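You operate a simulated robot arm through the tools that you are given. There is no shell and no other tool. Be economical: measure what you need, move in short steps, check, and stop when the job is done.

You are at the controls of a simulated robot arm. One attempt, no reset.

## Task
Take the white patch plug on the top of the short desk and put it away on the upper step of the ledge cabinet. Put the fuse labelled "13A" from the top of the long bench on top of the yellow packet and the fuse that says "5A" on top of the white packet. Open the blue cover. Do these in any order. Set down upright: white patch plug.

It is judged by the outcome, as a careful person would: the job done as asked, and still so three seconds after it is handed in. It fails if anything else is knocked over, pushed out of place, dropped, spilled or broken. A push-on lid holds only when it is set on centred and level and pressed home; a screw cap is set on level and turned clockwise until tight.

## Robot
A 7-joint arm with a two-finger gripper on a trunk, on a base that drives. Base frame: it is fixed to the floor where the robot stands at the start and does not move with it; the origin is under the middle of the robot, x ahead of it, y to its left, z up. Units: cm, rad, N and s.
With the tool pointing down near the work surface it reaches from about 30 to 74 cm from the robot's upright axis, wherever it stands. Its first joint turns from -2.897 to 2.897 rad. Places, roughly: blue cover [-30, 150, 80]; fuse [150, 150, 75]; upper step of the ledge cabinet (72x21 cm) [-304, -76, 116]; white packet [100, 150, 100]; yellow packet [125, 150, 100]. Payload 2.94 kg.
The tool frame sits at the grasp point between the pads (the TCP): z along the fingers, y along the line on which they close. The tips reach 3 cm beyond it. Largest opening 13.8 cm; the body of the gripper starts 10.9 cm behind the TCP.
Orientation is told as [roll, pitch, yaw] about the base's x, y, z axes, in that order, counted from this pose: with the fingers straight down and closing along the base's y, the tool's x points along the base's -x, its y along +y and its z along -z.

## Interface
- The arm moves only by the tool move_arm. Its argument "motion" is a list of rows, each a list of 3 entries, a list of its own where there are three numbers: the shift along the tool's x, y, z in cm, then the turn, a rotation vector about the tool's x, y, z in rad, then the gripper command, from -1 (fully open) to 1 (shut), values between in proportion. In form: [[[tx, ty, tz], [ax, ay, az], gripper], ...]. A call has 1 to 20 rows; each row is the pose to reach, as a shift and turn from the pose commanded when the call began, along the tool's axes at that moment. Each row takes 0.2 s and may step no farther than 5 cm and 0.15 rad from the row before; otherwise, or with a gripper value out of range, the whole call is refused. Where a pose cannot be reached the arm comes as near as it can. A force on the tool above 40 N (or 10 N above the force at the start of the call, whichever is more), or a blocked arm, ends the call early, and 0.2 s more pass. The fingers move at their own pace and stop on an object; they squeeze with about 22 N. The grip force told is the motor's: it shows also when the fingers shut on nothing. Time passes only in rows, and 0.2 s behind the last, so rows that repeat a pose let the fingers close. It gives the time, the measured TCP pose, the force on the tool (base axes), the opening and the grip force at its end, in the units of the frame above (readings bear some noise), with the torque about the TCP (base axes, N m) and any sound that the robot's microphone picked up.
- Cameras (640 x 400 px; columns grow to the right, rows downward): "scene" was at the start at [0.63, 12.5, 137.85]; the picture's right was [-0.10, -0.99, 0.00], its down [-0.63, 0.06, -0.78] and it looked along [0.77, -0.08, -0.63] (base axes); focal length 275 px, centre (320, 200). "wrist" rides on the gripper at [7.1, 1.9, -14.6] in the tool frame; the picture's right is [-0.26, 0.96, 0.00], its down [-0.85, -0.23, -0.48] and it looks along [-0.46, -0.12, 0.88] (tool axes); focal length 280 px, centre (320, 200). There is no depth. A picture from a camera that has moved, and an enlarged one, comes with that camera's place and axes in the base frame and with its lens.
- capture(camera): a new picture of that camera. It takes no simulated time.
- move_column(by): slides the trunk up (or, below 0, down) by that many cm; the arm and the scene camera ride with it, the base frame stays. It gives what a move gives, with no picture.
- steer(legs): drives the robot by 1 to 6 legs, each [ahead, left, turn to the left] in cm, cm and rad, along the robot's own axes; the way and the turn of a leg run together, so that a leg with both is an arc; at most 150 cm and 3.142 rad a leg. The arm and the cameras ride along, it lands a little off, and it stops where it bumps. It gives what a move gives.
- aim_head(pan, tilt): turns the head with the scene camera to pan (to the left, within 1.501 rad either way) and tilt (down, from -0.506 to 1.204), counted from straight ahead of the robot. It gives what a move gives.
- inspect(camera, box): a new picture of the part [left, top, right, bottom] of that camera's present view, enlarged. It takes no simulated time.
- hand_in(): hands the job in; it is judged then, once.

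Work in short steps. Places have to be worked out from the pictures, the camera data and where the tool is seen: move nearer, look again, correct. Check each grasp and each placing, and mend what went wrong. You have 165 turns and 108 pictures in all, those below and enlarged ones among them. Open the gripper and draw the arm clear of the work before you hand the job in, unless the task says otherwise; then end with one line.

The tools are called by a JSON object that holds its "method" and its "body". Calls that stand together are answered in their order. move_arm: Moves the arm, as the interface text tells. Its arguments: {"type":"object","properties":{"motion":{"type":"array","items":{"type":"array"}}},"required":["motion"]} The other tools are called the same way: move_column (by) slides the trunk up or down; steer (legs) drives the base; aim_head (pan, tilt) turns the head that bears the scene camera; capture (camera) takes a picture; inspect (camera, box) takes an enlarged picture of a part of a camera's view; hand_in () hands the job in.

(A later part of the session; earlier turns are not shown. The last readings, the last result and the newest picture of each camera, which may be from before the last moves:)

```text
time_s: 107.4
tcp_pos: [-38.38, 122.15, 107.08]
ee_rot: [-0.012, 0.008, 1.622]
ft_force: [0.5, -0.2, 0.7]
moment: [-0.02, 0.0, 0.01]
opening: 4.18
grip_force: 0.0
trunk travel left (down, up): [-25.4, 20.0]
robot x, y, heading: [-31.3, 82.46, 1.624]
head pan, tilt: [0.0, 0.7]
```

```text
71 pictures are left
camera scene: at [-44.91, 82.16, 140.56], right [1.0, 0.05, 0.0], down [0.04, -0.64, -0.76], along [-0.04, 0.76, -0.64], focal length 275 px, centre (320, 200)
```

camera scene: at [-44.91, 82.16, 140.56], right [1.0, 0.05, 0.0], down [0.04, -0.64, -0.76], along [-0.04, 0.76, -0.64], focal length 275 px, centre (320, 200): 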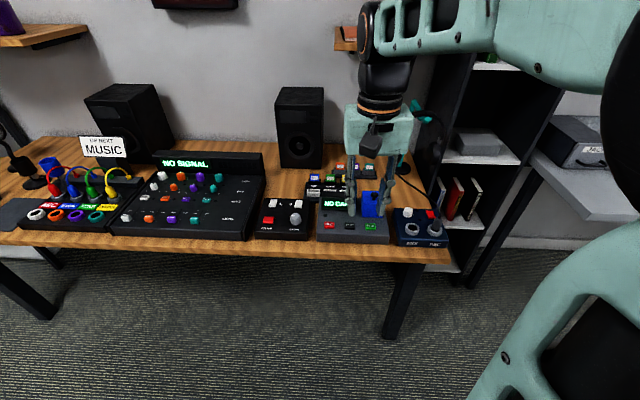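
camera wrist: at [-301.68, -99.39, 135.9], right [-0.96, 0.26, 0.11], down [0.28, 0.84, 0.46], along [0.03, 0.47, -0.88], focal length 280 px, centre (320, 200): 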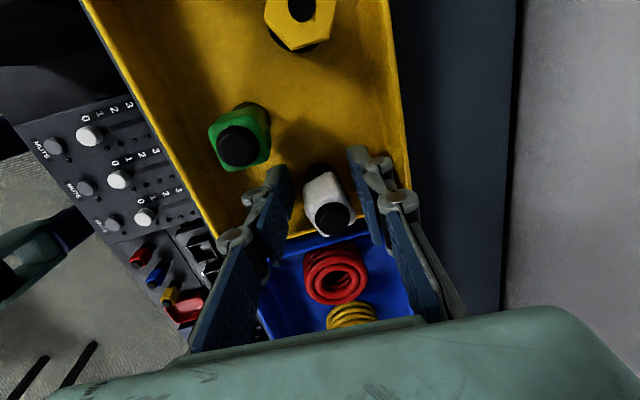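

Zoom on the module with the blue piece.

{"method": "inspect", "body": {"camera": "scene", "box": [300, 150, 460, 250]}}

{"method": "capture", "body": {"camera": "wrist"}}

```text
4.00 times, centred on (380, 200) of scene
camera zoom: at [-44.91, 82.16, 140.56], right [1.0, 0.05, 0.0], down [0.04, -0.64, -0.76], along [-0.04, 0.76, -0.64], focal length 1101 px, centre (80, 200)
```

zoom: 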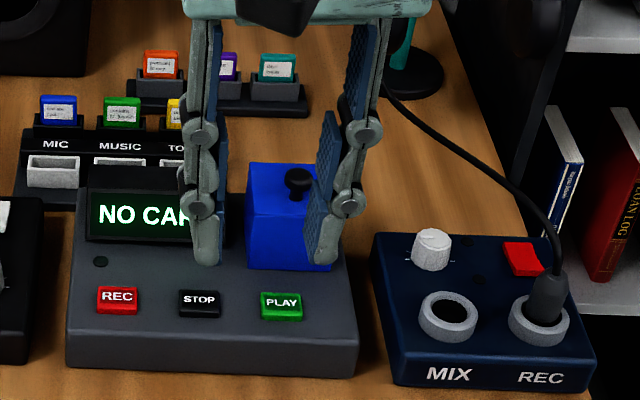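

```text
69 pictures are left
camera wrist: at [-40.18, 115.21, 121.73], right [-0.98, 0.21, -0.01], down [0.18, 0.86, 0.47], along [0.11, 0.46, -0.88], focal length 280 px, centre (320, 200)
```

wrist: 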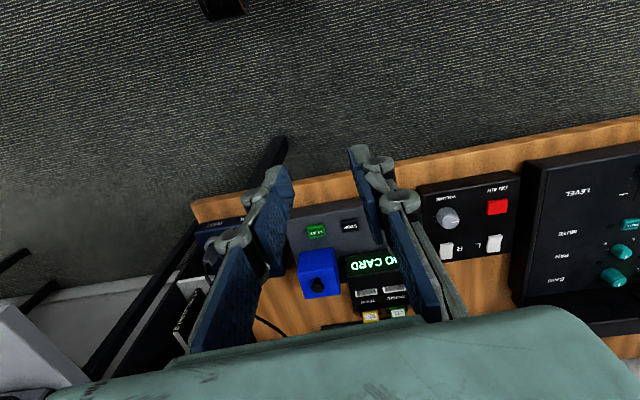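

Zoom the wrist view on the blue cover to see how it opens.

{"method": "inspect", "body": {"camera": "wrist", "box": [272, 220, 368, 310]}}

{"method": "inspect", "body": {"camera": "scene", "box": [340, 175, 404, 225]}}

```text
4.44 times, centred on (320, 265) of wrist
camera zoom: at [-40.18, 115.21, 121.73], right [-0.98, 0.21, -0.01], down [0.18, 0.86, 0.47], along [0.11, 0.46, -0.88], focal length 1246 px, centre (320, -89)
```

zoom: 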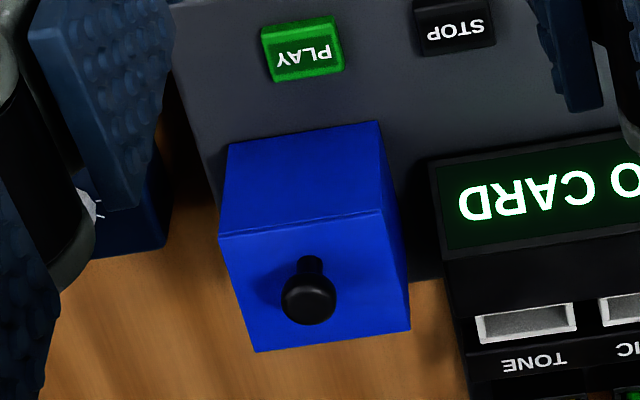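

```text
8.00 times, centred on (372, 200) of scene
camera zoom: at [-44.91, 82.16, 140.56], right [1.0, 0.05, 0.0], down [0.04, -0.64, -0.76], along [-0.04, 0.76, -0.64], focal length 2202 px, centre (-96, 200)
```

zoom: 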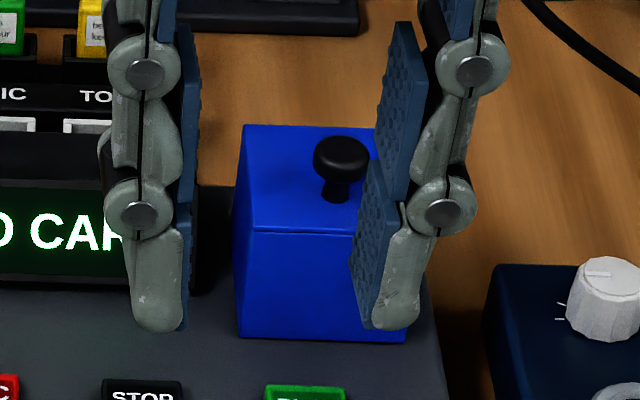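

The cover is a blue box (~6.5 cm wide) with a black knob near its front edge, at about (−31.4, 150, 86.4); presumably hinged at the back. Come 15 cm closer, squaring the heading.

{"method": "steer", "body": {"legs": [[15, 0, -0.053]]}}

{"method": "move_arm", "body": {"motion": [[[-2, 0, 3], [0, 0, 0], 0.3], [[-3, 0, 6], [0, 0, 0], 0.3], [[-3, 0, 8], [0, 0, 0], 0.3], [[-3, 0, 8], [0, 0, 0], 0.3]]}}

{"method": "capture", "body": {"camera": "wrist"}}

{"method": "capture", "body": {"camera": "scene"}}

```text
time_s: 108.8
tcp_pos: [-36.64, 137.3, 107.11]
ee_rot: [-0.012, 0.006, 1.57]
ft_force: [-0.6, -0.4, -0.1]
moment: [0.01, 0.02, -0.01]
opening: 4.11
grip_force: 0.0
trunk travel left (down, up): [-25.4, 20.0]
robot x, y, heading: [-31.95, 97.63, 1.571]
head pan, tilt: [0.0, 0.7]
```

```text
time_s: 109.8
tcp_pos: [-36.68, 140.34, 99.13]
ee_rot: [-0.012, 0.006, 1.569]
ft_force: [-0.6, 0.4, 0.4]
moment: [-0.01, -0.02, 0.0]
opening: 4.83
grip_force: 0.0
trunk travel left (down, up): [-25.4, 20.0]
robot x, y, heading: [-32.03, 97.37, 1.573]
head pan, tilt: [0.0, 0.7]
```

```text
66 pictures are left
camera wrist: at [-38.9, 133.44, 113.8], right [-0.96, 0.26, -0.01], down [0.23, 0.85, 0.47], along [0.14, 0.45, -0.88], focal length 280 px, centre (320, 200)
```

wrist: 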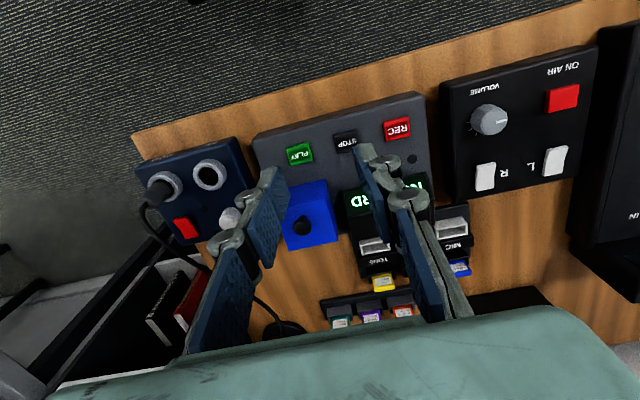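

```text
65 pictures are left
camera scene: at [-45.31, 97.84, 140.56], right [1.0, 0.0, 0.0], down [0.0, -0.64, -0.76], along [0.0, 0.76, -0.64], focal length 275 px, centre (320, 200)
```

scene: 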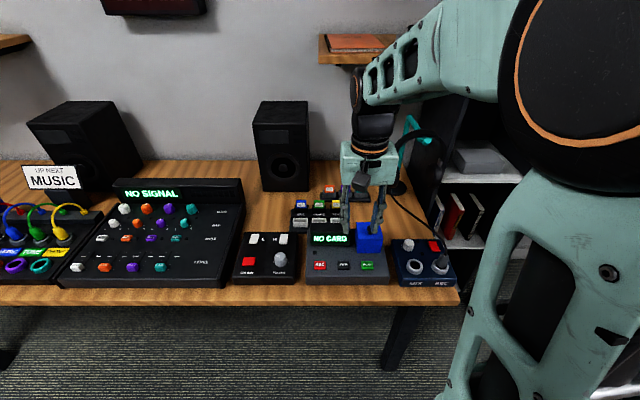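

Both views agree on the knob at (−31.5, 150.4) for z=86. Move above it at z≈94.

{"method": "move_arm", "body": {"motion": [[[-3, -2, 0], [0, 0, 0], 0.3], [[-6, -4, 1], [0, 0, 0], 0.3], [[-9, -5.2, 2], [0, 0, 0], 0.3], [[-10, -5.2, 4], [0, 0, 0], 0.3], [[-10, -5.2, 5], [0, 0, 0], 0.3], [[-10, -5.2, 5], [0, 0, 0], 0.3]]}}

{"method": "capture", "body": {"camera": "wrist"}}

{"method": "inspect", "body": {"camera": "scene", "box": [320, 180, 416, 240]}}

```text
time_s: 111.2
tcp_pos: [-31.14, 150.35, 94.03]
ee_rot: [-0.011, 0.007, 1.569]
ft_force: [0.2, 0.2, -0.4]
moment: [-0.02, -0.01, 0.0]
opening: 4.83
grip_force: 0.1
trunk travel left (down, up): [-25.4, 20.0]
robot x, y, heading: [-31.69, 97.26, 1.573]
head pan, tilt: [0.0, 0.7]
```

```text
64 pictures are left
camera wrist: at [-33.41, 143.59, 108.64], right [-0.96, 0.26, -0.01], down [0.23, 0.85, 0.47], along [0.14, 0.45, -0.88], focal length 280 px, centre (320, 200)
```

wrist: 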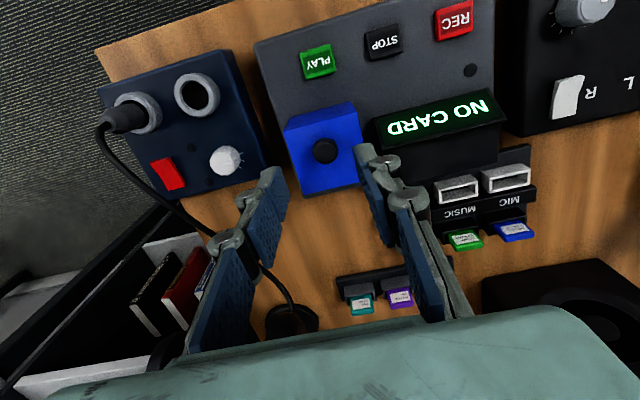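

```text
6.67 times, centred on (368, 210) of scene
camera zoom: at [-45.31, 97.84, 140.56], right [1.0, 0.0, 0.0], down [0.0, -0.64, -0.76], along [0.0, 0.76, -0.64], focal length 1835 px, centre (0, 133)
```

zoom: 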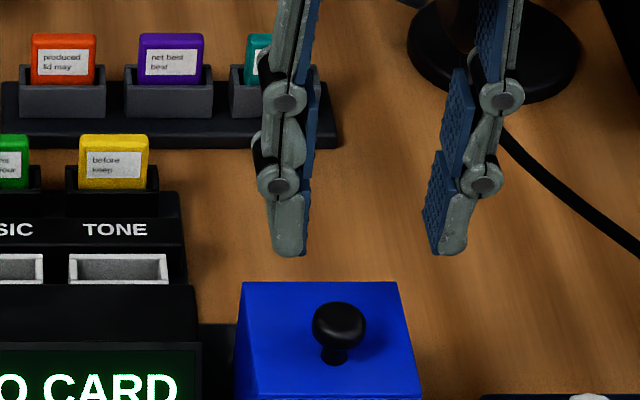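

Knob ball at (−31.4, 150.6, 86), lid top ≈83.5. Descend to TCP z≈87.1 and close on the knob.

{"method": "move_arm", "body": {"motion": [[[-0.2, 0.2, 3.5], [0, 0, 0], 0.3], [[-0.2, 0.2, 6], [0, 0, 0], 0.3], [[-0.2, 0.2, 6.9], [0, 0, 0], 0.3], [[-0.2, 0.2, 6.9], [0, 0, 0], 1], [[-0.2, 0.2, 6.9], [0, 0, 0], 1], [[-0.2, 0.2, 6.9], [0, 0, 0], 1]]}}

{"method": "inspect", "body": {"camera": "scene", "box": [320, 180, 416, 240]}}

```text
time_s: 112.6
tcp_pos: [-31.49, 150.56, 87.22]
ee_rot: [-0.012, 0.009, 1.57]
ft_force: [-2.5, 1.0, -1.4]
moment: [-0.06, 0.06, -0.01]
opening: 2.04
grip_force: 44.8
trunk travel left (down, up): [-25.4, 20.0]
robot x, y, heading: [-31.74, 97.33, 1.572]
head pan, tilt: [0.0, 0.7]
```

```text
6.67 times, centred on (368, 210) of scene
camera zoom: at [-45.34, 97.86, 140.55], right [1.0, 0.0, 0.0], down [0.0, -0.64, -0.76], along [0.0, 0.76, -0.64], focal length 1835 px, centre (0, 133)
```

zoom: 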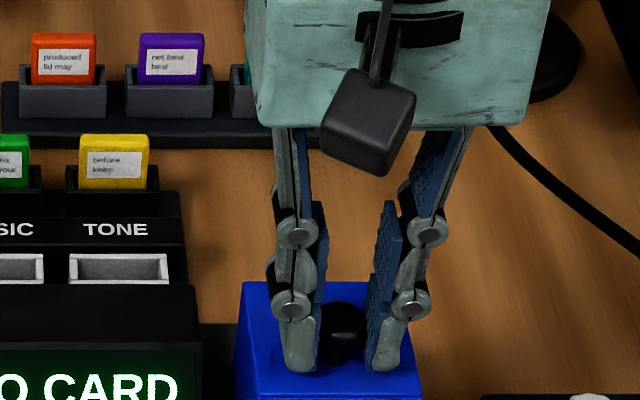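

Knob gripped (2.04 cm). Lift 1 cm gently and read the forces.

{"method": "move_arm", "body": {"motion": [[[0, 0, -0.4], [0, 0, 0], 1], [[0, 0, -0.8], [0, 0, 0], 1], [[0, 0, -1.2], [0, 0, 0], 1], [[0, 0, -1.2], [0, 0, 0], 1]]}}

{"method": "inspect", "body": {"camera": "scene", "box": [320, 190, 416, 250]}}

{"method": "inspect", "body": {"camera": "wrist", "box": [240, 120, 400, 220]}}

```text
time_s: 113.6
tcp_pos: [-31.48, 150.82, 88.07]
ee_rot: [-0.012, 0.011, 1.573]
ft_force: [-4.5, 15.9, -34.6]
moment: [0.05, 0.12, 0.05]
opening: 2.06
grip_force: 44.7
trunk travel left (down, up): [-25.4, 20.0]
robot x, y, heading: [-31.62, 97.52, 1.574]
head pan, tilt: [0.0, 0.7]
```

```text
6.67 times, centred on (368, 220) of scene
camera zoom: at [-45.36, 98.36, 140.53], right [1.0, 0.0, 0.0], down [0.0, -0.65, -0.76], along [0.0, 0.76, -0.65], focal length 1835 px, centre (0, 67)
```

zoom: 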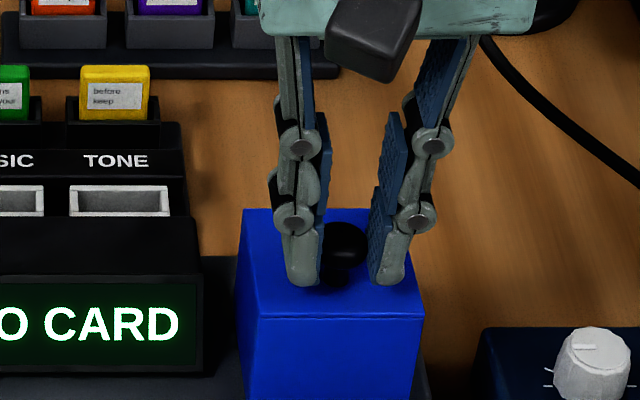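

```text
4.00 times, centred on (320, 170) of wrist
camera zoom: at [-33.66, 144.03, 102.8], right [-0.96, 0.26, -0.01], down [0.23, 0.85, 0.47], along [0.14, 0.45, -0.88], focal length 1122 px, centre (320, 320)
```

zoom: 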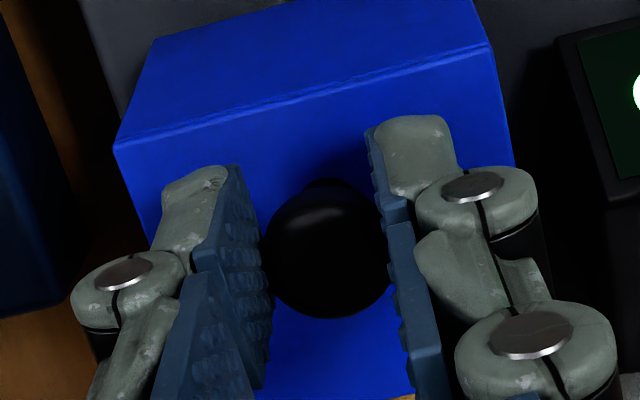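

Force on the tool (+16 y, −35 z) points from knob to a pivot behind and well below: the whole box hinges at its rear bottom edge (≈y 154.6, z 77.5). So the knob must go mostly back. Follow that arc a little.

{"method": "move_arm", "body": {"motion": [[[-0.6, 0, 0.6], [0, 0, 0], 1], [[-1.2, 0, 0.6], [0, 0, 0], 1], [[-1.8, 0, 0.58], [0, 0, 0], 1], [[-1.8, 0, 0.58], [0, 0, 0], 1]]}}

{"method": "inspect", "body": {"camera": "scene", "box": [320, 190, 416, 250]}}

```text
time_s: 114.6
tcp_pos: [-31.42, 152.08, 88.29]
ee_rot: [-0.013, 0.006, 1.569]
ft_force: [-6.9, -17.7, 24.7]
moment: [-1.04, 0.14, 0.0]
opening: 2.03
grip_force: 45.3
trunk travel left (down, up): [-25.4, 20.0]
robot x, y, heading: [-32.11, 97.39, 1.569]
head pan, tilt: [0.0, 0.7]
```

```text
6.67 times, centred on (368, 220) of scene
camera zoom: at [-45.38, 97.42, 140.58], right [1.0, 0.0, 0.0], down [0.0, -0.64, -0.77], along [0.0, 0.77, -0.64], focal length 1835 px, centre (0, 67)
```

zoom: 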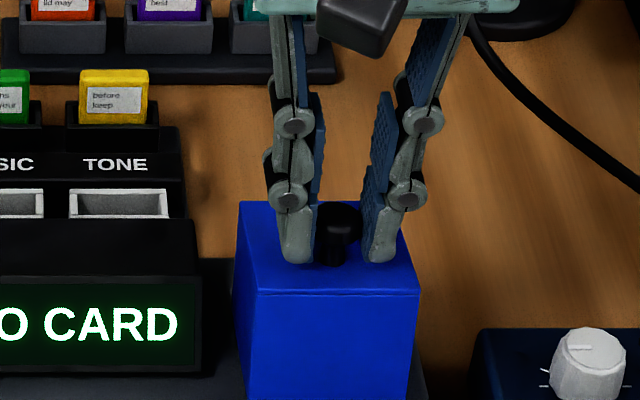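

The cover is opening (front edge has risen, θ≈0.18), and the fit puts the hinge near (y 157.3, z 78.6). Continue along that arc with a slight following tilt.

{"method": "move_arm", "body": {"motion": [[[0, 0, -0.5], [0, 0.03, 0], 1], [[-0.5, 0, -0.9], [0, 0.06, 0], 1], [[-1.15, 0, -1.23], [0, 0.1, 0], 1], [[-1.85, 0, -1.48], [0, 0.14, 0], 1], [[-2.57, 0, -1.68], [0, 0.18, 0], 1], [[-2.57, 0, -1.68], [0, 0.18, 0], 1]]}}

{"method": "inspect", "body": {"camera": "scene", "box": [320, 190, 416, 250]}}

```text
time_s: 116.0
tcp_pos: [-31.37, 154.86, 89.04]
ee_rot: [-0.012, 0.199, 1.568]
ft_force: [-6.2, -8.0, -33.1]
moment: [-1.08, 0.17, 0.01]
opening: 2.07
grip_force: 45.2
trunk travel left (down, up): [-25.4, 20.0]
robot x, y, heading: [-31.58, 97.41, 1.57]
head pan, tilt: [0.0, 0.7]
```

```text
6.67 times, centred on (368, 220) of scene
camera zoom: at [-45.37, 98.11, 140.53], right [1.0, 0.0, 0.0], down [0.0, -0.65, -0.76], along [0.0, 0.76, -0.65], focal length 1835 px, centre (0, 67)
```

zoom: 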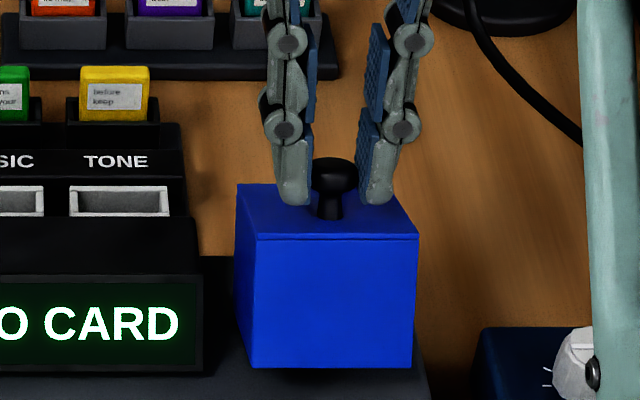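

The box lifts as modelled (refit hinge: y≈156.8, z≈77.8, θ≈0.44). Continue the arc to θ≈0.9 with following tilt.

{"method": "move_arm", "body": {"motion": [[[-0.61, 0, 0.24], [0, 0.03, 0], 1], [[-1.14, 0, 0.1], [0, 0.07, 0], 1], [[-1.69, 0, -0.04], [0, 0.1, 0], 1], [[-2.52, 0, -0.16], [0, 0.16, 0], 1], [[-3.35, 0, -0.26], [0, 0.22, 0], 1], [[-4.17, 0, -0.29], [0, 0.27, 0], 1], [[-4.99, 0, -0.25], [0, 0.32, 0], 1], [[-4.99, 0, -0.25], [0, 0.32, 0], 1]]}}

{"method": "inspect", "body": {"camera": "scene", "box": [320, 170, 416, 230]}}

```text
time_s: 117.8
tcp_pos: [-31.54, 159.2, 88.99]
ee_rot: [-0.013, 0.448, 1.563]
ft_force: [-17.0, 13.0, 5.4]
moment: [1.2, 0.39, -0.15]
opening: 1.9
grip_force: 44.4
out of reach, approached as far as the arm can: row 7, 8
trunk travel left (down, up): [-25.4, 20.0]
robot x, y, heading: [-32.11, 97.35, 1.569]
head pan, tilt: [0.0, 0.7]
```

```text
6.67 times, centred on (368, 200) of scene
camera zoom: at [-45.48, 97.91, 140.56], right [1.0, 0.0, 0.0], down [0.0, -0.64, -0.76], along [0.0, 0.76, -0.64], focal length 1835 px, centre (0, 200)
```

zoom: 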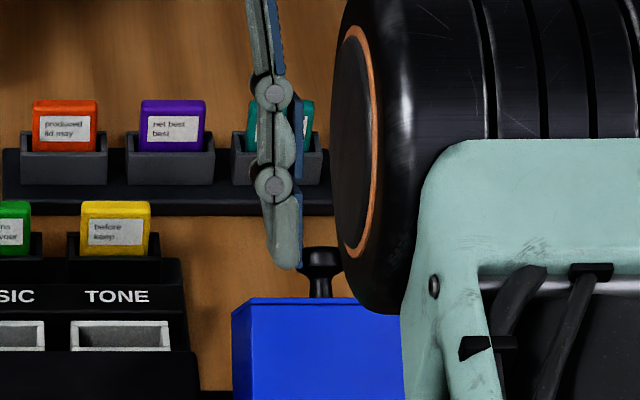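

The cover is near its balance point (θ≈0.84), the tilt limits the reach. Untilt the tool while continuing the arc to θ≈1.2.

{"method": "move_arm", "body": {"motion": [[[-0.5, 0, -0.1], [0, -0.04, 0], 1], [[-1.01, 0, -0.21], [0, -0.08, 0], 1], [[-2.06, 0, -0.33], [0, -0.14, 0], 1], [[-2.84, 0, -0.31], [0, -0.18, 0], 1], [[-3.53, 0, -0.26], [0, -0.22, 0], 1], [[-3.53, 0, -0.26], [0, -0.22, 0], 1]]}}

{"method": "capture", "body": {"camera": "wrist"}}

{"method": "inspect", "body": {"camera": "scene", "box": [300, 160, 428, 240]}}

```text
time_s: 119.2
tcp_pos: [-30.76, 162.18, 87.18]
ee_rot: [-0.018, 0.24, 1.562]
ft_force: [-0.3, -0.3, -0.4]
moment: [0.04, -0.08, 0.06]
opening: 0.04
grip_force: 28.2
trunk travel left (down, up): [-25.4, 20.0]
robot x, y, heading: [-32.17, 97.33, 1.572]
head pan, tilt: [0.0, 0.7]
```

```text
56 pictures are left
camera wrist: at [-33.07, 158.86, 103.13], right [-0.96, 0.26, -0.08], down [0.23, 0.94, 0.26], along [0.14, 0.24, -0.96], focal length 280 px, centre (320, 200)
```

wrist: 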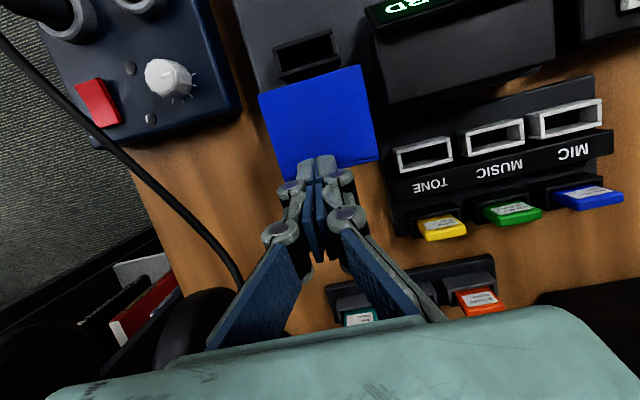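

```text
5.00 times, centred on (364, 200) of scene
camera zoom: at [-45.31, 97.82, 140.51], right [1.0, 0.0, 0.0], down [0.0, -0.64, -0.77], along [0.0, 0.77, -0.64], focal length 1376 px, centre (100, 200)
```

zoom: 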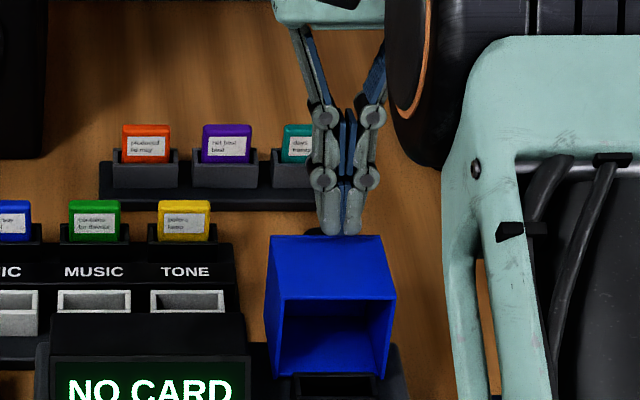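

The knob slipped free, but the cover has tipped over its balance and lies wide open, showing the slot. Withdraw straight up and look again.

{"method": "move_arm", "body": {"motion": [[[0.48, 0, -1.94], [0, 0, 0], 1], [[0.95, 0, -3.9], [0, 0, 0], 1], [[1.9, 0, -7.8], [0, -0.05, 0], 1], [[2.9, 0, -11.6], [0, -0.1, 0], 1], [[6, 0, -13], [0, -0.15, 0], 1], [[10, 0, -14], [0, -0.2, 0], 1], [[14, 0, -15], [0, -0.24, 0], 1], [[18, 0, -15], [0, -0.24, 0], 1], [[22, 0, -15], [0, -0.24, 0], 1]]}}

{"method": "capture", "body": {"camera": "scene"}}

{"method": "inspect", "body": {"camera": "scene", "box": [300, 170, 460, 270]}}

```text
time_s: 121.2
tcp_pos: [-31.81, 144.25, 107.64]
ee_rot: [-0.012, -0.005, 1.57]
ft_force: [0.0, -0.6, -0.7]
moment: [-0.02, -0.04, 0.0]
opening: 0.03
grip_force: 27.8
trunk travel left (down, up): [-25.4, 20.0]
robot x, y, heading: [-31.82, 97.54, 1.572]
head pan, tilt: [0.0, 0.7]
```

```text
54 pictures are left
camera scene: at [-45.31, 97.81, 140.56], right [1.0, 0.0, 0.0], down [0.0, -0.64, -0.77], along [0.0, 0.77, -0.64], focal length 275 px, centre (320, 200)
```

scene: 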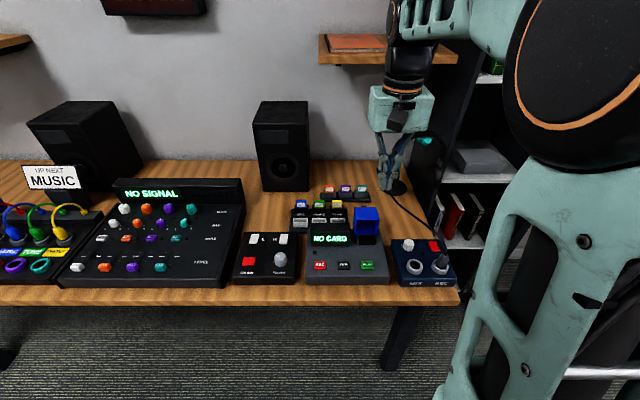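

```text
4.00 times, centred on (380, 220) of scene
camera zoom: at [-45.31, 97.81, 140.56], right [1.0, 0.0, 0.0], down [0.0, -0.64, -0.77], along [0.0, 0.77, -0.64], focal length 1101 px, centre (80, 120)
```

zoom: 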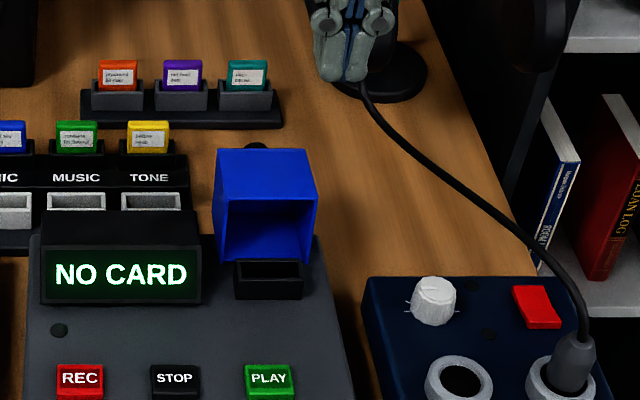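

The cover is fully open and rests there. Now to the long bench: fold the arm back a little, back off, and strafe right to x≈118.

{"method": "move_arm", "body": {"motion": [[[2, 0, 0], [0, 0, 0], 0.5], [[4, 0, 0], [0, 0, 0], 0.5], [[6, 0, 0], [0, 0, 0], 0.5]]}}

{"method": "aim_head", "body": {"pan": 0.0, "tilt": 0.5}}

{"method": "steer", "body": {"legs": [[-12, 0, 0], [0, -100, 0]]}}

{"method": "capture", "body": {"camera": "scene"}}

```text
time_s: 122.0
tcp_pos: [-31.73, 138.11, 107.25]
ee_rot: [-0.013, -0.004, 1.568]
ft_force: [-0.3, -0.4, -0.1]
moment: [-0.02, -0.05, 0.0]
opening: 3.44
grip_force: 0.0
trunk travel left (down, up): [-25.4, 20.0]
robot x, y, heading: [-31.98, 97.75, 1.571]
head pan, tilt: [0.0, 0.7]
```

```text
time_s: 122.7
tcp_pos: [-31.72, 138.2, 107.29]
ee_rot: [-0.012, -0.005, 1.57]
ft_force: [0.0, 0.7, 0.9]
moment: [0.01, 0.02, 0.01]
opening: 3.45
grip_force: 0.1
trunk travel left (down, up): [-25.4, 20.0]
robot x, y, heading: [-31.66, 97.39, 1.575]
head pan, tilt: [0.0, 0.499]
```

```text
time_s: 132.5
tcp_pos: [67.14, 126.1, 107.33]
ee_rot: [-0.012, -0.004, 1.565]
ft_force: [0.2, 0.0, 0.5]
moment: [0.0, -0.01, -0.03]
opening: 3.45
grip_force: 0.1
trunk travel left (down, up): [-25.4, 20.0]
robot x, y, heading: [66.68, 85.05, 1.567]
head pan, tilt: [0.0, 0.499]
```

```text
52 pictures are left
camera scene: at [53.38, 86.33, 142.33], right [1.0, 0.0, 0.0], down [0.0, -0.48, -0.88], along [0.0, 0.88, -0.48], focal length 275 px, centre (320, 200)
```

scene: 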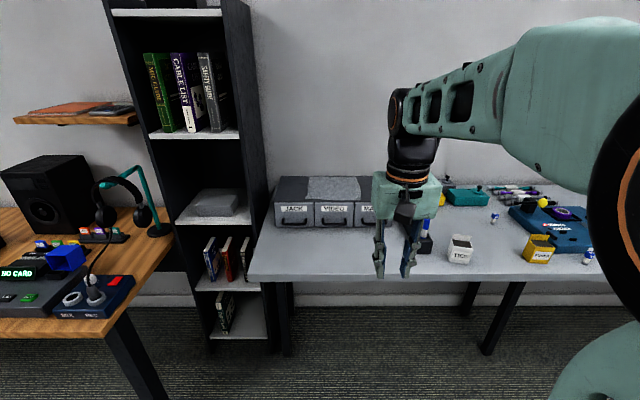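

The white and yellow packets stand on the bench front, with small labelled fuses around. Strafe 45 more to see them properly.

{"method": "steer", "body": {"legs": [[0, -50, 0]]}}

{"method": "capture", "body": {"camera": "scene"}}

{"method": "inspect", "body": {"camera": "scene", "box": [240, 180, 480, 330]}}

```text
time_s: 137.4
tcp_pos: [116.84, 125.77, 107.39]
ee_rot: [-0.011, -0.004, 1.562]
ft_force: [-0.1, 0.2, -0.4]
moment: [0.01, 0.02, -0.01]
opening: 3.46
grip_force: 0.0
trunk travel left (down, up): [-25.4, 20.0]
robot x, y, heading: [116.37, 84.98, 1.562]
head pan, tilt: [0.0, 0.499]
```

```text
51 pictures are left
camera scene: at [102.92, 86.11, 142.33], right [1.0, -0.01, 0.0], down [0.0, -0.48, -0.88], along [0.01, 0.88, -0.48], focal length 275 px, centre (320, 200)
```

scene: 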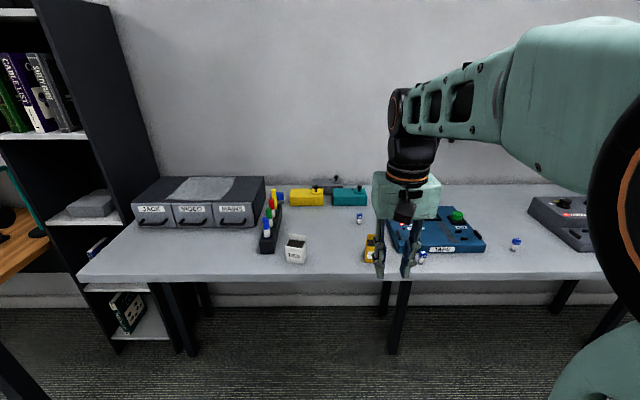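

```text
2.67 times, centred on (360, 255) of scene
camera zoom: at [102.92, 86.11, 142.33], right [1.0, -0.01, 0.0], down [0.0, -0.48, -0.88], along [0.01, 0.88, -0.48], focal length 734 px, centre (213, 53)
```

zoom: 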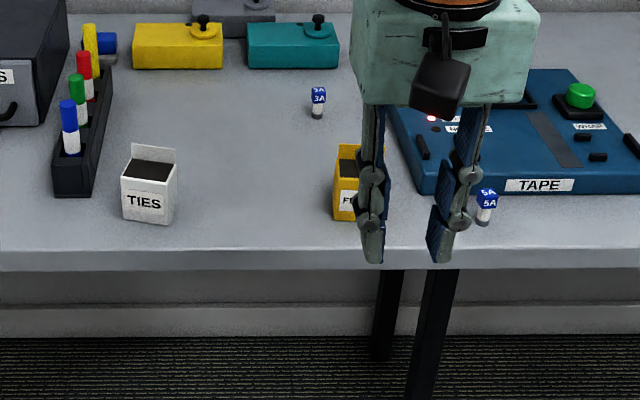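

Fuses: one "3A" or "13A" mid-bench, one "5A", one further right. Zoom on each, and on the packets.

{"method": "inspect", "body": {"camera": "scene", "box": [340, 205, 372, 230]}}

{"method": "inspect", "body": {"camera": "scene", "box": [500, 230, 532, 255]}}

{"method": "inspect", "body": {"camera": "scene", "box": [278, 225, 318, 270]}}

{"method": "capture", "body": {"camera": "wrist"}}

```text
16.00 times, centred on (356, 218) of scene
camera zoom: at [102.92, 86.11, 142.33], right [1.0, -0.01, 0.0], down [0.0, -0.48, -0.88], along [0.01, 0.88, -0.48], focal length 4405 px, centre (-256, -80)
```

zoom: 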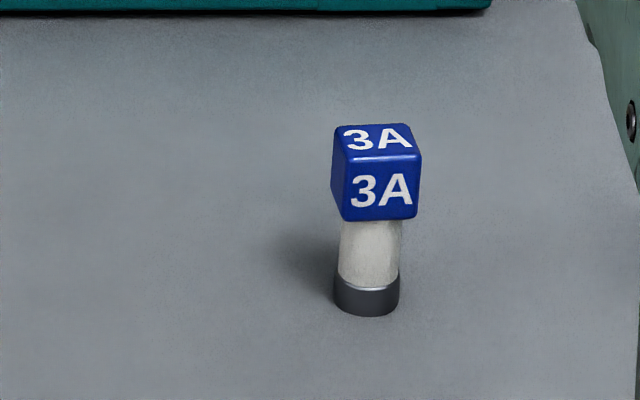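

```text
16.00 times, centred on (516, 242) of scene
camera zoom: at [102.92, 86.11, 142.33], right [1.0, -0.01, 0.0], down [0.0, -0.48, -0.88], along [0.01, 0.88, -0.48], focal length 4405 px, centre (-2816, -480)
```

zoom: 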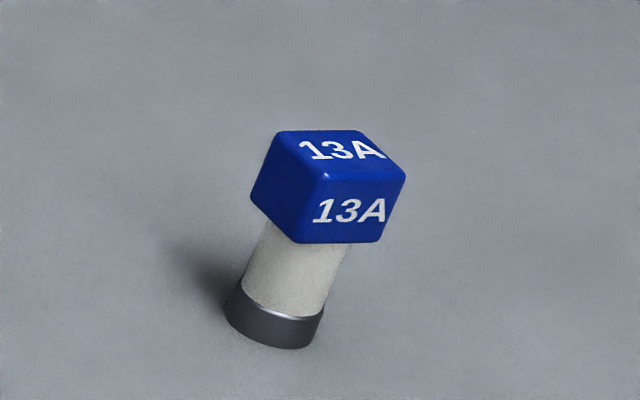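

```text
8.89 times, centred on (298, 248) of scene
camera zoom: at [102.92, 86.11, 142.33], right [1.0, -0.01, 0.0], down [0.0, -0.48, -0.88], along [0.01, 0.88, -0.48], focal length 2447 px, centre (516, -222)
```

zoom: 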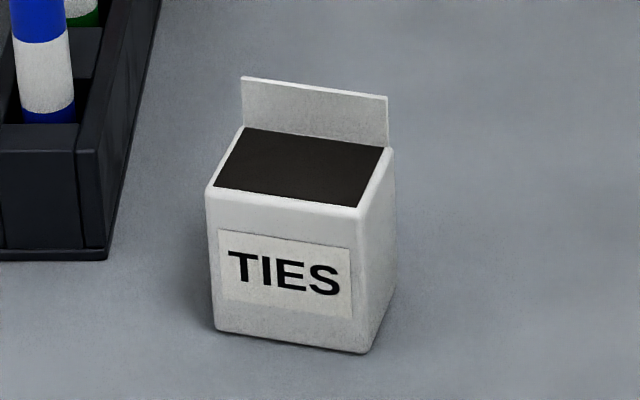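

```text
46 pictures are left
camera wrist: at [114.59, 118.71, 121.85], right [-0.96, 0.27, -0.01], down [0.23, 0.84, 0.48], along [0.14, 0.46, -0.88], focal length 280 px, centre (320, 200)
```

wrist: 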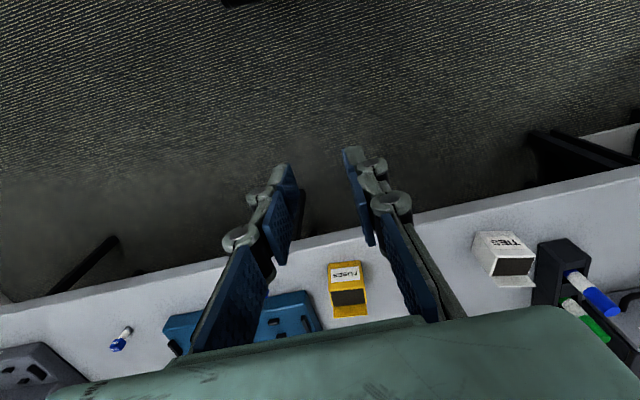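

"5A" is at ≈(140, 162); "13A" at ≈(177, 168); "3A" is a decoy. Packets: yellow "FUSES" (123,163), white "TIES" (96,162), flat dark tops with a rear flap. Drive to about (150, 107) to handle the 13A first.

{"method": "steer", "body": {"legs": [[0, -33, 0.01], [22, 0, 0]]}}

{"method": "aim_head", "body": {"pan": 0.0, "tilt": 0.75}}

{"method": "move_arm", "body": {"motion": [[[0, -3, 0], [0, 0, 0], 0], [[0, -7, 0], [0, 0, 0], -0.2], [[0, -11, 0], [0, 0, 0], -0.2], [[0, -15, 0], [0, 0, 0], -0.2], [[0, -15, 0], [0, 0, 0], -0.2]]}}

{"method": "capture", "body": {"camera": "wrist"}}

{"method": "capture", "body": {"camera": "scene"}}

```text
time_s: 142.1
tcp_pos: [149.24, 147.57, 107.28]
ee_rot: [-0.011, -0.006, 1.568]
ft_force: [0.2, 0.1, 0.6]
moment: [-0.01, 0.01, -0.01]
opening: 3.43
grip_force: 0.1
trunk travel left (down, up): [-25.4, 20.0]
robot x, y, heading: [148.99, 106.76, 1.573]
head pan, tilt: [0.0, 0.499]
```

```text
time_s: 142.9
tcp_pos: [149.38, 147.58, 107.32]
ee_rot: [-0.013, -0.004, 1.567]
ft_force: [0.6, 0.3, -1.1]
moment: [-0.03, 0.0, -0.01]
opening: 3.43
grip_force: 0.1
trunk travel left (down, up): [-25.4, 20.0]
robot x, y, heading: [149.15, 106.82, 1.569]
head pan, tilt: [0.0, 0.75]
```

```text
time_s: 144.1
tcp_pos: [164.43, 147.66, 107.84]
ee_rot: [-0.013, -0.004, 1.567]
ft_force: [0.2, 0.3, 1.0]
moment: [-0.01, -0.02, 0.0]
opening: 8.29
grip_force: 0.1
trunk travel left (down, up): [-25.4, 20.0]
robot x, y, heading: [149.09, 107.06, 1.567]
head pan, tilt: [0.0, 0.75]
```

```text
45 pictures are left
camera wrist: at [162.3, 140.64, 122.28], right [-0.96, 0.27, -0.01], down [0.23, 0.85, 0.48], along [0.14, 0.46, -0.88], focal length 280 px, centre (320, 200)
```

wrist: 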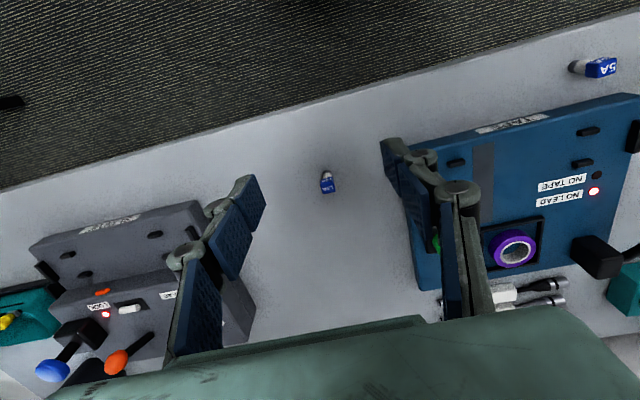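

```text
44 pictures are left
camera scene: at [135.63, 107.07, 140.14], right [1.0, 0.0, 0.0], down [0.0, -0.68, -0.73], along [0.0, 0.73, -0.68], focal length 275 px, centre (320, 200)
```

scene: 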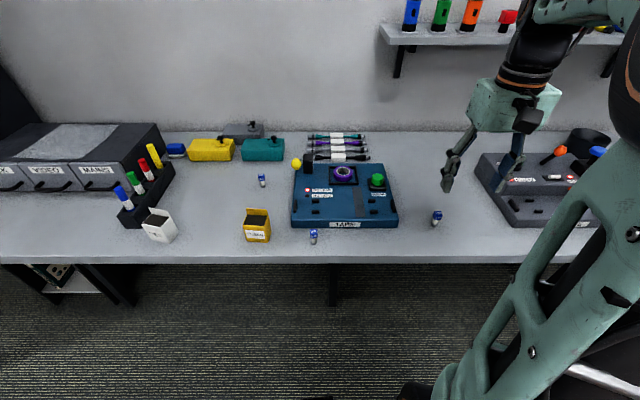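

Triangulation puts the 13A head at ≈(166, 156.3, 88): the bench top is about z 84. Approach to z≈97 and refine.

{"method": "move_arm", "body": {"motion": [[[-4, -0.8, 2], [0, 0, 0], -0.2], [[-8, -1.6, 4], [0, 0, 0], -0.2], [[-8.6, -1.6, 7], [0, 0, 0], -0.2], [[-8.6, -1.6, 10.5], [0, 0, 0], -0.2], [[-8.6, -1.6, 10.5], [0, 0, 0], -0.2]]}}

{"method": "capture", "body": {"camera": "wrist"}}

{"method": "inspect", "body": {"camera": "scene", "box": [392, 170, 488, 230]}}

```text
time_s: 145.3
tcp_pos: [166.09, 156.29, 96.99]
ee_rot: [-0.013, -0.005, 1.568]
ft_force: [-0.4, -0.4, 0.2]
moment: [-0.02, 0.0, -0.01]
opening: 8.3
grip_force: 0.1
trunk travel left (down, up): [-25.4, 20.0]
robot x, y, heading: [148.78, 107.04, 1.565]
head pan, tilt: [0.0, 0.75]
```

```text
43 pictures are left
camera wrist: at [163.91, 149.36, 111.51], right [-0.96, 0.27, -0.01], down [0.23, 0.85, 0.48], along [0.14, 0.46, -0.88], focal length 280 px, centre (320, 200)
```

wrist: 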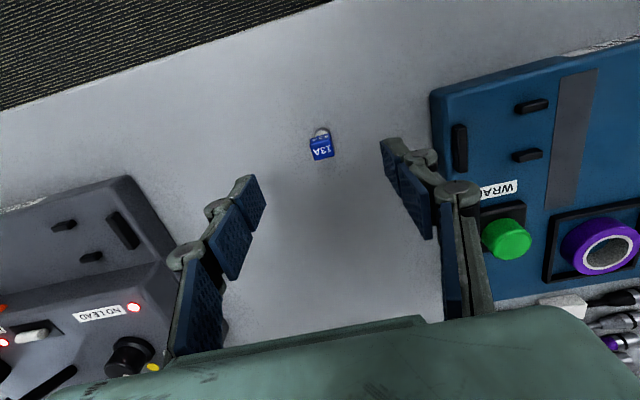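

```text
6.67 times, centred on (440, 200) of scene
camera zoom: at [135.62, 107.08, 140.14], right [1.0, 0.0, 0.0], down [0.0, -0.68, -0.73], along [0.0, 0.73, -0.68], focal length 1835 px, centre (-480, 200)
```

zoom: 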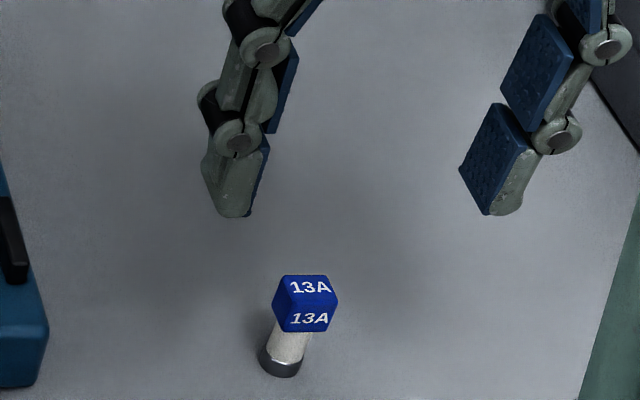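

13A head centre (166.15, 156.35, 88.9), bench ≈85. Descend and grasp the head.

{"method": "move_arm", "body": {"motion": [[[0, 0, 4], [0, 0, 0], 0.1], [[0, 0, 7], [0, 0, 0], 0.3], [[0, 0, 8.1], [0, 0, 0], 0.4], [[0, 0, 8.1], [0, 0, 0], 0.6], [[0, 0, 8.1], [0, 0, 0], 1], [[0, 0, 8.1], [0, 0, 0], 1], [[0, 0, 8.1], [0, 0, 0], 1]]}}

{"method": "inspect", "body": {"camera": "scene", "box": [392, 180, 488, 240]}}

```text
time_s: 146.9
tcp_pos: [166.2, 156.34, 88.92]
ee_rot: [-0.012, -0.004, 1.568]
ft_force: [-0.5, 0.4, -0.4]
moment: [0.01, 0.04, 0.01]
opening: 1.56
grip_force: 21.7
trunk travel left (down, up): [-25.4, 20.0]
robot x, y, heading: [148.79, 106.92, 1.566]
head pan, tilt: [0.0, 0.75]
```

```text
6.67 times, centred on (440, 210) of scene
camera zoom: at [135.62, 107.07, 140.14], right [1.0, 0.0, 0.0], down [0.0, -0.68, -0.73], along [0.0, 0.73, -0.68], focal length 1835 px, centre (-480, 133)
```

zoom: 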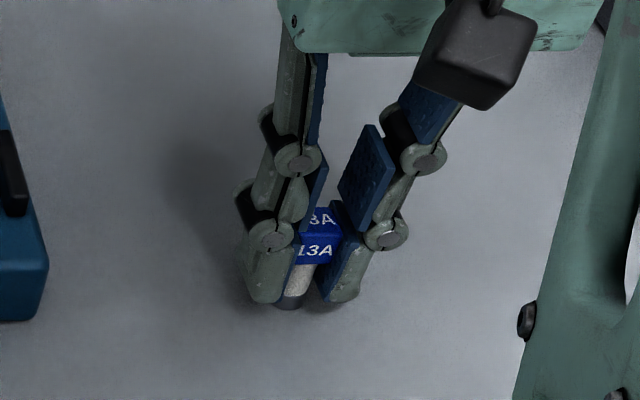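

Gripped. Lift to z≈104 and carry over to above the yellow packet (≈(120, 152.7), top ≈90).

{"method": "move_arm", "body": {"motion": [[[0, 0, -2], [0, 0, 0], 1], [[0, 0, -6], [0, 0, 0], 1], [[0, 0, -10], [0, 0, 0], 1], [[1, 3, -14], [0, 0, 0], 1], [[2, 7.5, -15], [0, 0, 0], 1], [[3, 12, -15], [0, 0, 0], 1], [[4, 16.5, -15], [0, 0, 0], 1], [[4, 21, -15], [0, 0, 0], 1], [[4, 25.5, -15], [0, 0, 0], 1], [[4, 30, -15], [0, 0, 0], 1], [[4, 34.5, -15], [0, 0, 0], 1], [[4, 39, -15], [0, 0, 0], 1], [[4, 43, -15], [0, 0, 0], 1], [[4, 46, -15], [0, 0, 0], 1], [[4, 46, -15], [0, 0, 0], 1]]}}

{"method": "capture", "body": {"camera": "wrist"}}

{"method": "inspect", "body": {"camera": "scene", "box": [180, 160, 340, 260]}}

```text
refused: row 4 steps farther than a row can; nothing moved
```

```text
40 pictures are left
camera wrist: at [163.99, 149.33, 103.53], right [-0.96, 0.27, -0.01], down [0.23, 0.85, 0.48], along [0.14, 0.46, -0.88], focal length 280 px, centre (320, 200)
```

wrist: 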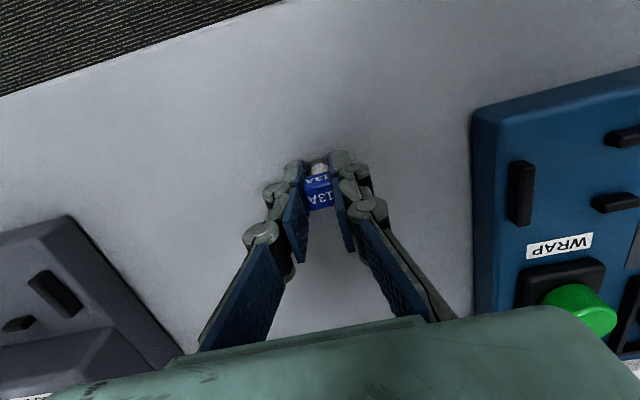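

```text
4.00 times, centred on (260, 210) of scene
camera zoom: at [135.62, 107.07, 140.14], right [1.0, 0.0, 0.0], down [0.0, -0.68, -0.73], along [0.0, 0.73, -0.68], focal length 1101 px, centre (560, 160)
```

zoom: 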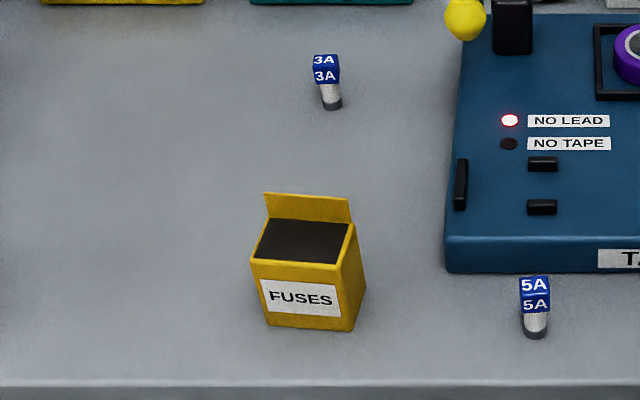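

Nothing moved (one row stepped too far); resend with smaller steps. The packet top is ≈5.4 × 3.7 cm, so room to stand the fuse.

{"method": "move_arm", "body": {"motion": [[[0, 0, -2], [0, 0, 0], 1], [[0, 0, -6], [0, 0, 0], 1], [[0, 0, -10], [0, 0, 0], 1], [[1, 2, -13], [0, 0, 0], 1], [[2, 6, -15], [0, 0, 0], 1], [[3, 10.5, -15], [0, 0, 0], 1], [[4, 15, -15], [0, 0, 0], 1], [[4, 19.5, -15], [0, 0, 0], 1], [[4, 24, -15], [0, 0, 0], 1], [[4, 28.5, -15], [0, 0, 0], 1], [[4, 33, -15], [0, 0, 0], 1], [[4, 37.5, -15], [0, 0, 0], 1], [[4, 42, -15], [0, 0, 0], 1], [[4, 46, -15], [0, 0, 0], 1], [[4, 46, -15], [0, 0, 0], 1]]}}

{"method": "capture", "body": {"camera": "wrist"}}

{"method": "inspect", "body": {"camera": "scene", "box": [180, 160, 340, 260]}}

```text
time_s: 150.1
tcp_pos: [119.84, 152.56, 103.57]
ee_rot: [-0.012, -0.006, 1.567]
ft_force: [-0.4, -0.8, -0.5]
moment: [0.04, 0.01, 0.0]
opening: 1.57
grip_force: 22.1
trunk travel left (down, up): [-25.4, 20.0]
robot x, y, heading: [149.13, 106.87, 1.569]
head pan, tilt: [0.0, 0.75]
```

```text
38 pictures are left
camera wrist: at [117.7, 145.49, 118.14], right [-0.96, 0.27, -0.01], down [0.23, 0.85, 0.48], along [0.14, 0.46, -0.88], focal length 280 px, centre (320, 200)
```

wrist: 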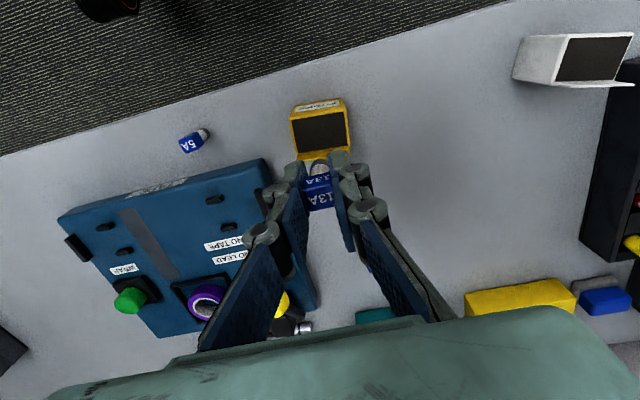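

```text
4.00 times, centred on (260, 210) of scene
camera zoom: at [135.6, 107.07, 140.13], right [1.0, 0.0, 0.0], down [0.0, -0.68, -0.73], along [0.0, 0.73, -0.68], focal length 1101 px, centre (560, 160)
```

zoom: 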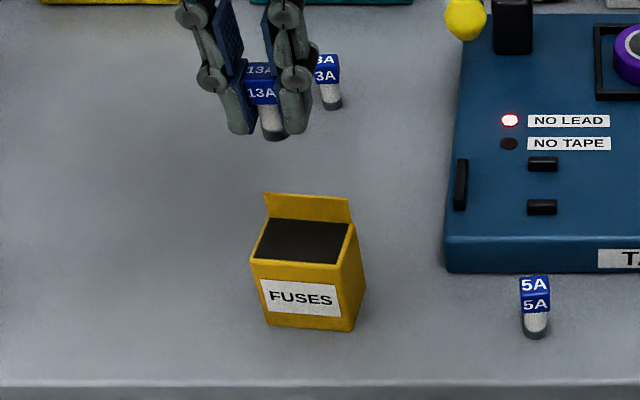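

Zoom the wrist view to see whether the packet's dark top is a flat surface.

{"method": "inspect", "body": {"camera": "wrist", "box": [280, 90, 360, 165]}}

{"method": "inspect", "body": {"camera": "scene", "box": [238, 200, 278, 250]}}

```text
5.33 times, centred on (320, 128) of wrist
camera zoom: at [117.7, 145.49, 118.14], right [-0.96, 0.27, -0.01], down [0.23, 0.85, 0.48], along [0.14, 0.46, -0.88], focal length 1495 px, centre (320, 587)
```

zoom: 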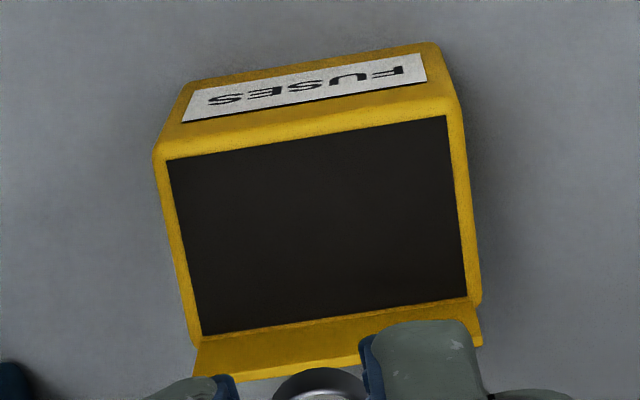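

```text
8.00 times, centred on (258, 225) of scene
camera zoom: at [135.6, 107.07, 140.13], right [1.0, 0.0, 0.0], down [0.0, -0.68, -0.73], along [0.0, 0.73, -0.68], focal length 2202 px, centre (816, 0)
```

zoom: 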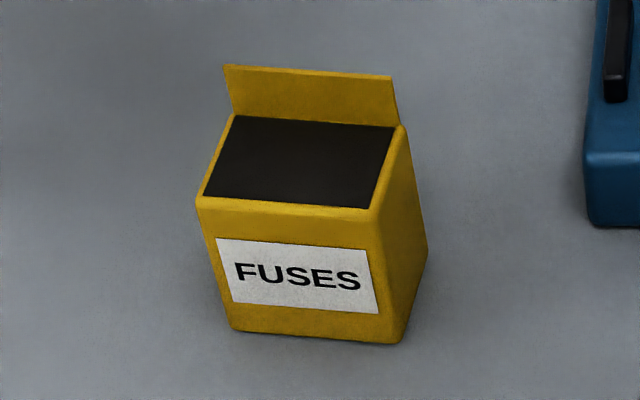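

The top is a flat panel centred at (120, 152.3, ~91), flap base at y≈154.1. Lower the fuse to just above.

{"method": "move_arm", "body": {"motion": [[[0.3, -0.1, 4], [0, 0, 0], 1], [[0.3, -0.1, 7], [0, 0, 0], 1], [[0.3, -0.1, 8], [0, 0, 0], 1], [[0.3, -0.1, 8], [0, 0, 0], 1]]}}

{"method": "inspect", "body": {"camera": "scene", "box": [220, 190, 300, 240]}}

{"method": "inspect", "body": {"camera": "wrist", "box": [260, 120, 380, 220]}}

```text
time_s: 151.1
tcp_pos: [119.98, 152.07, 95.22]
ee_rot: [-0.011, -0.006, 1.569]
ft_force: [-0.1, -0.8, -0.9]
moment: [0.05, 0.01, 0.01]
opening: 1.56
grip_force: 21.9
trunk travel left (down, up): [-25.4, 20.0]
robot x, y, heading: [149.01, 107.01, 1.567]
head pan, tilt: [0.0, 0.75]
```

```text
8.00 times, centred on (260, 215) of scene
camera zoom: at [135.62, 107.07, 140.14], right [1.0, 0.0, 0.0], down [0.0, -0.68, -0.73], along [0.0, 0.73, -0.68], focal length 2202 px, centre (800, 80)
```

zoom: 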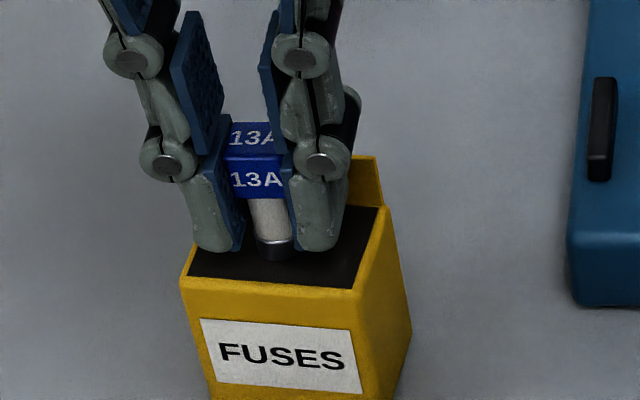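

```text
4.00 times, centred on (320, 170) of wrist
camera zoom: at [117.79, 145.1, 109.78], right [-0.96, 0.27, -0.01], down [0.23, 0.85, 0.48], along [0.14, 0.46, -0.88], focal length 1122 px, centre (320, 320)
```

zoom: 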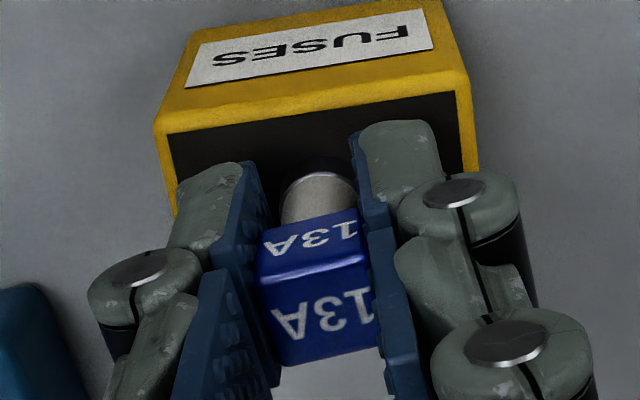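

The fuse hangs centred just over the top. Lower in fine steps until contact.

{"method": "move_arm", "body": {"motion": [[[0, 0, 0.15], [0, 0, 0], 1], [[0, 0, 0.3], [0, 0, 0], 1], [[0, 0, 0.4], [0, 0, 0], 1], [[0, 0, 0.4], [0, 0, 0], 1]]}}

```text
time_s: 152.1
tcp_pos: [120.15, 152.07, 95.06]
ee_rot: [-0.011, -0.008, 1.567]
ft_force: [-0.7, 1.4, 10.3]
moment: [0.05, 0.05, 0.03]
opening: 1.56
grip_force: 21.7
trunk travel left (down, up): [-25.4, 20.0]
robot x, y, heading: [149.26, 106.91, 1.57]
head pan, tilt: [0.0, 0.75]
```

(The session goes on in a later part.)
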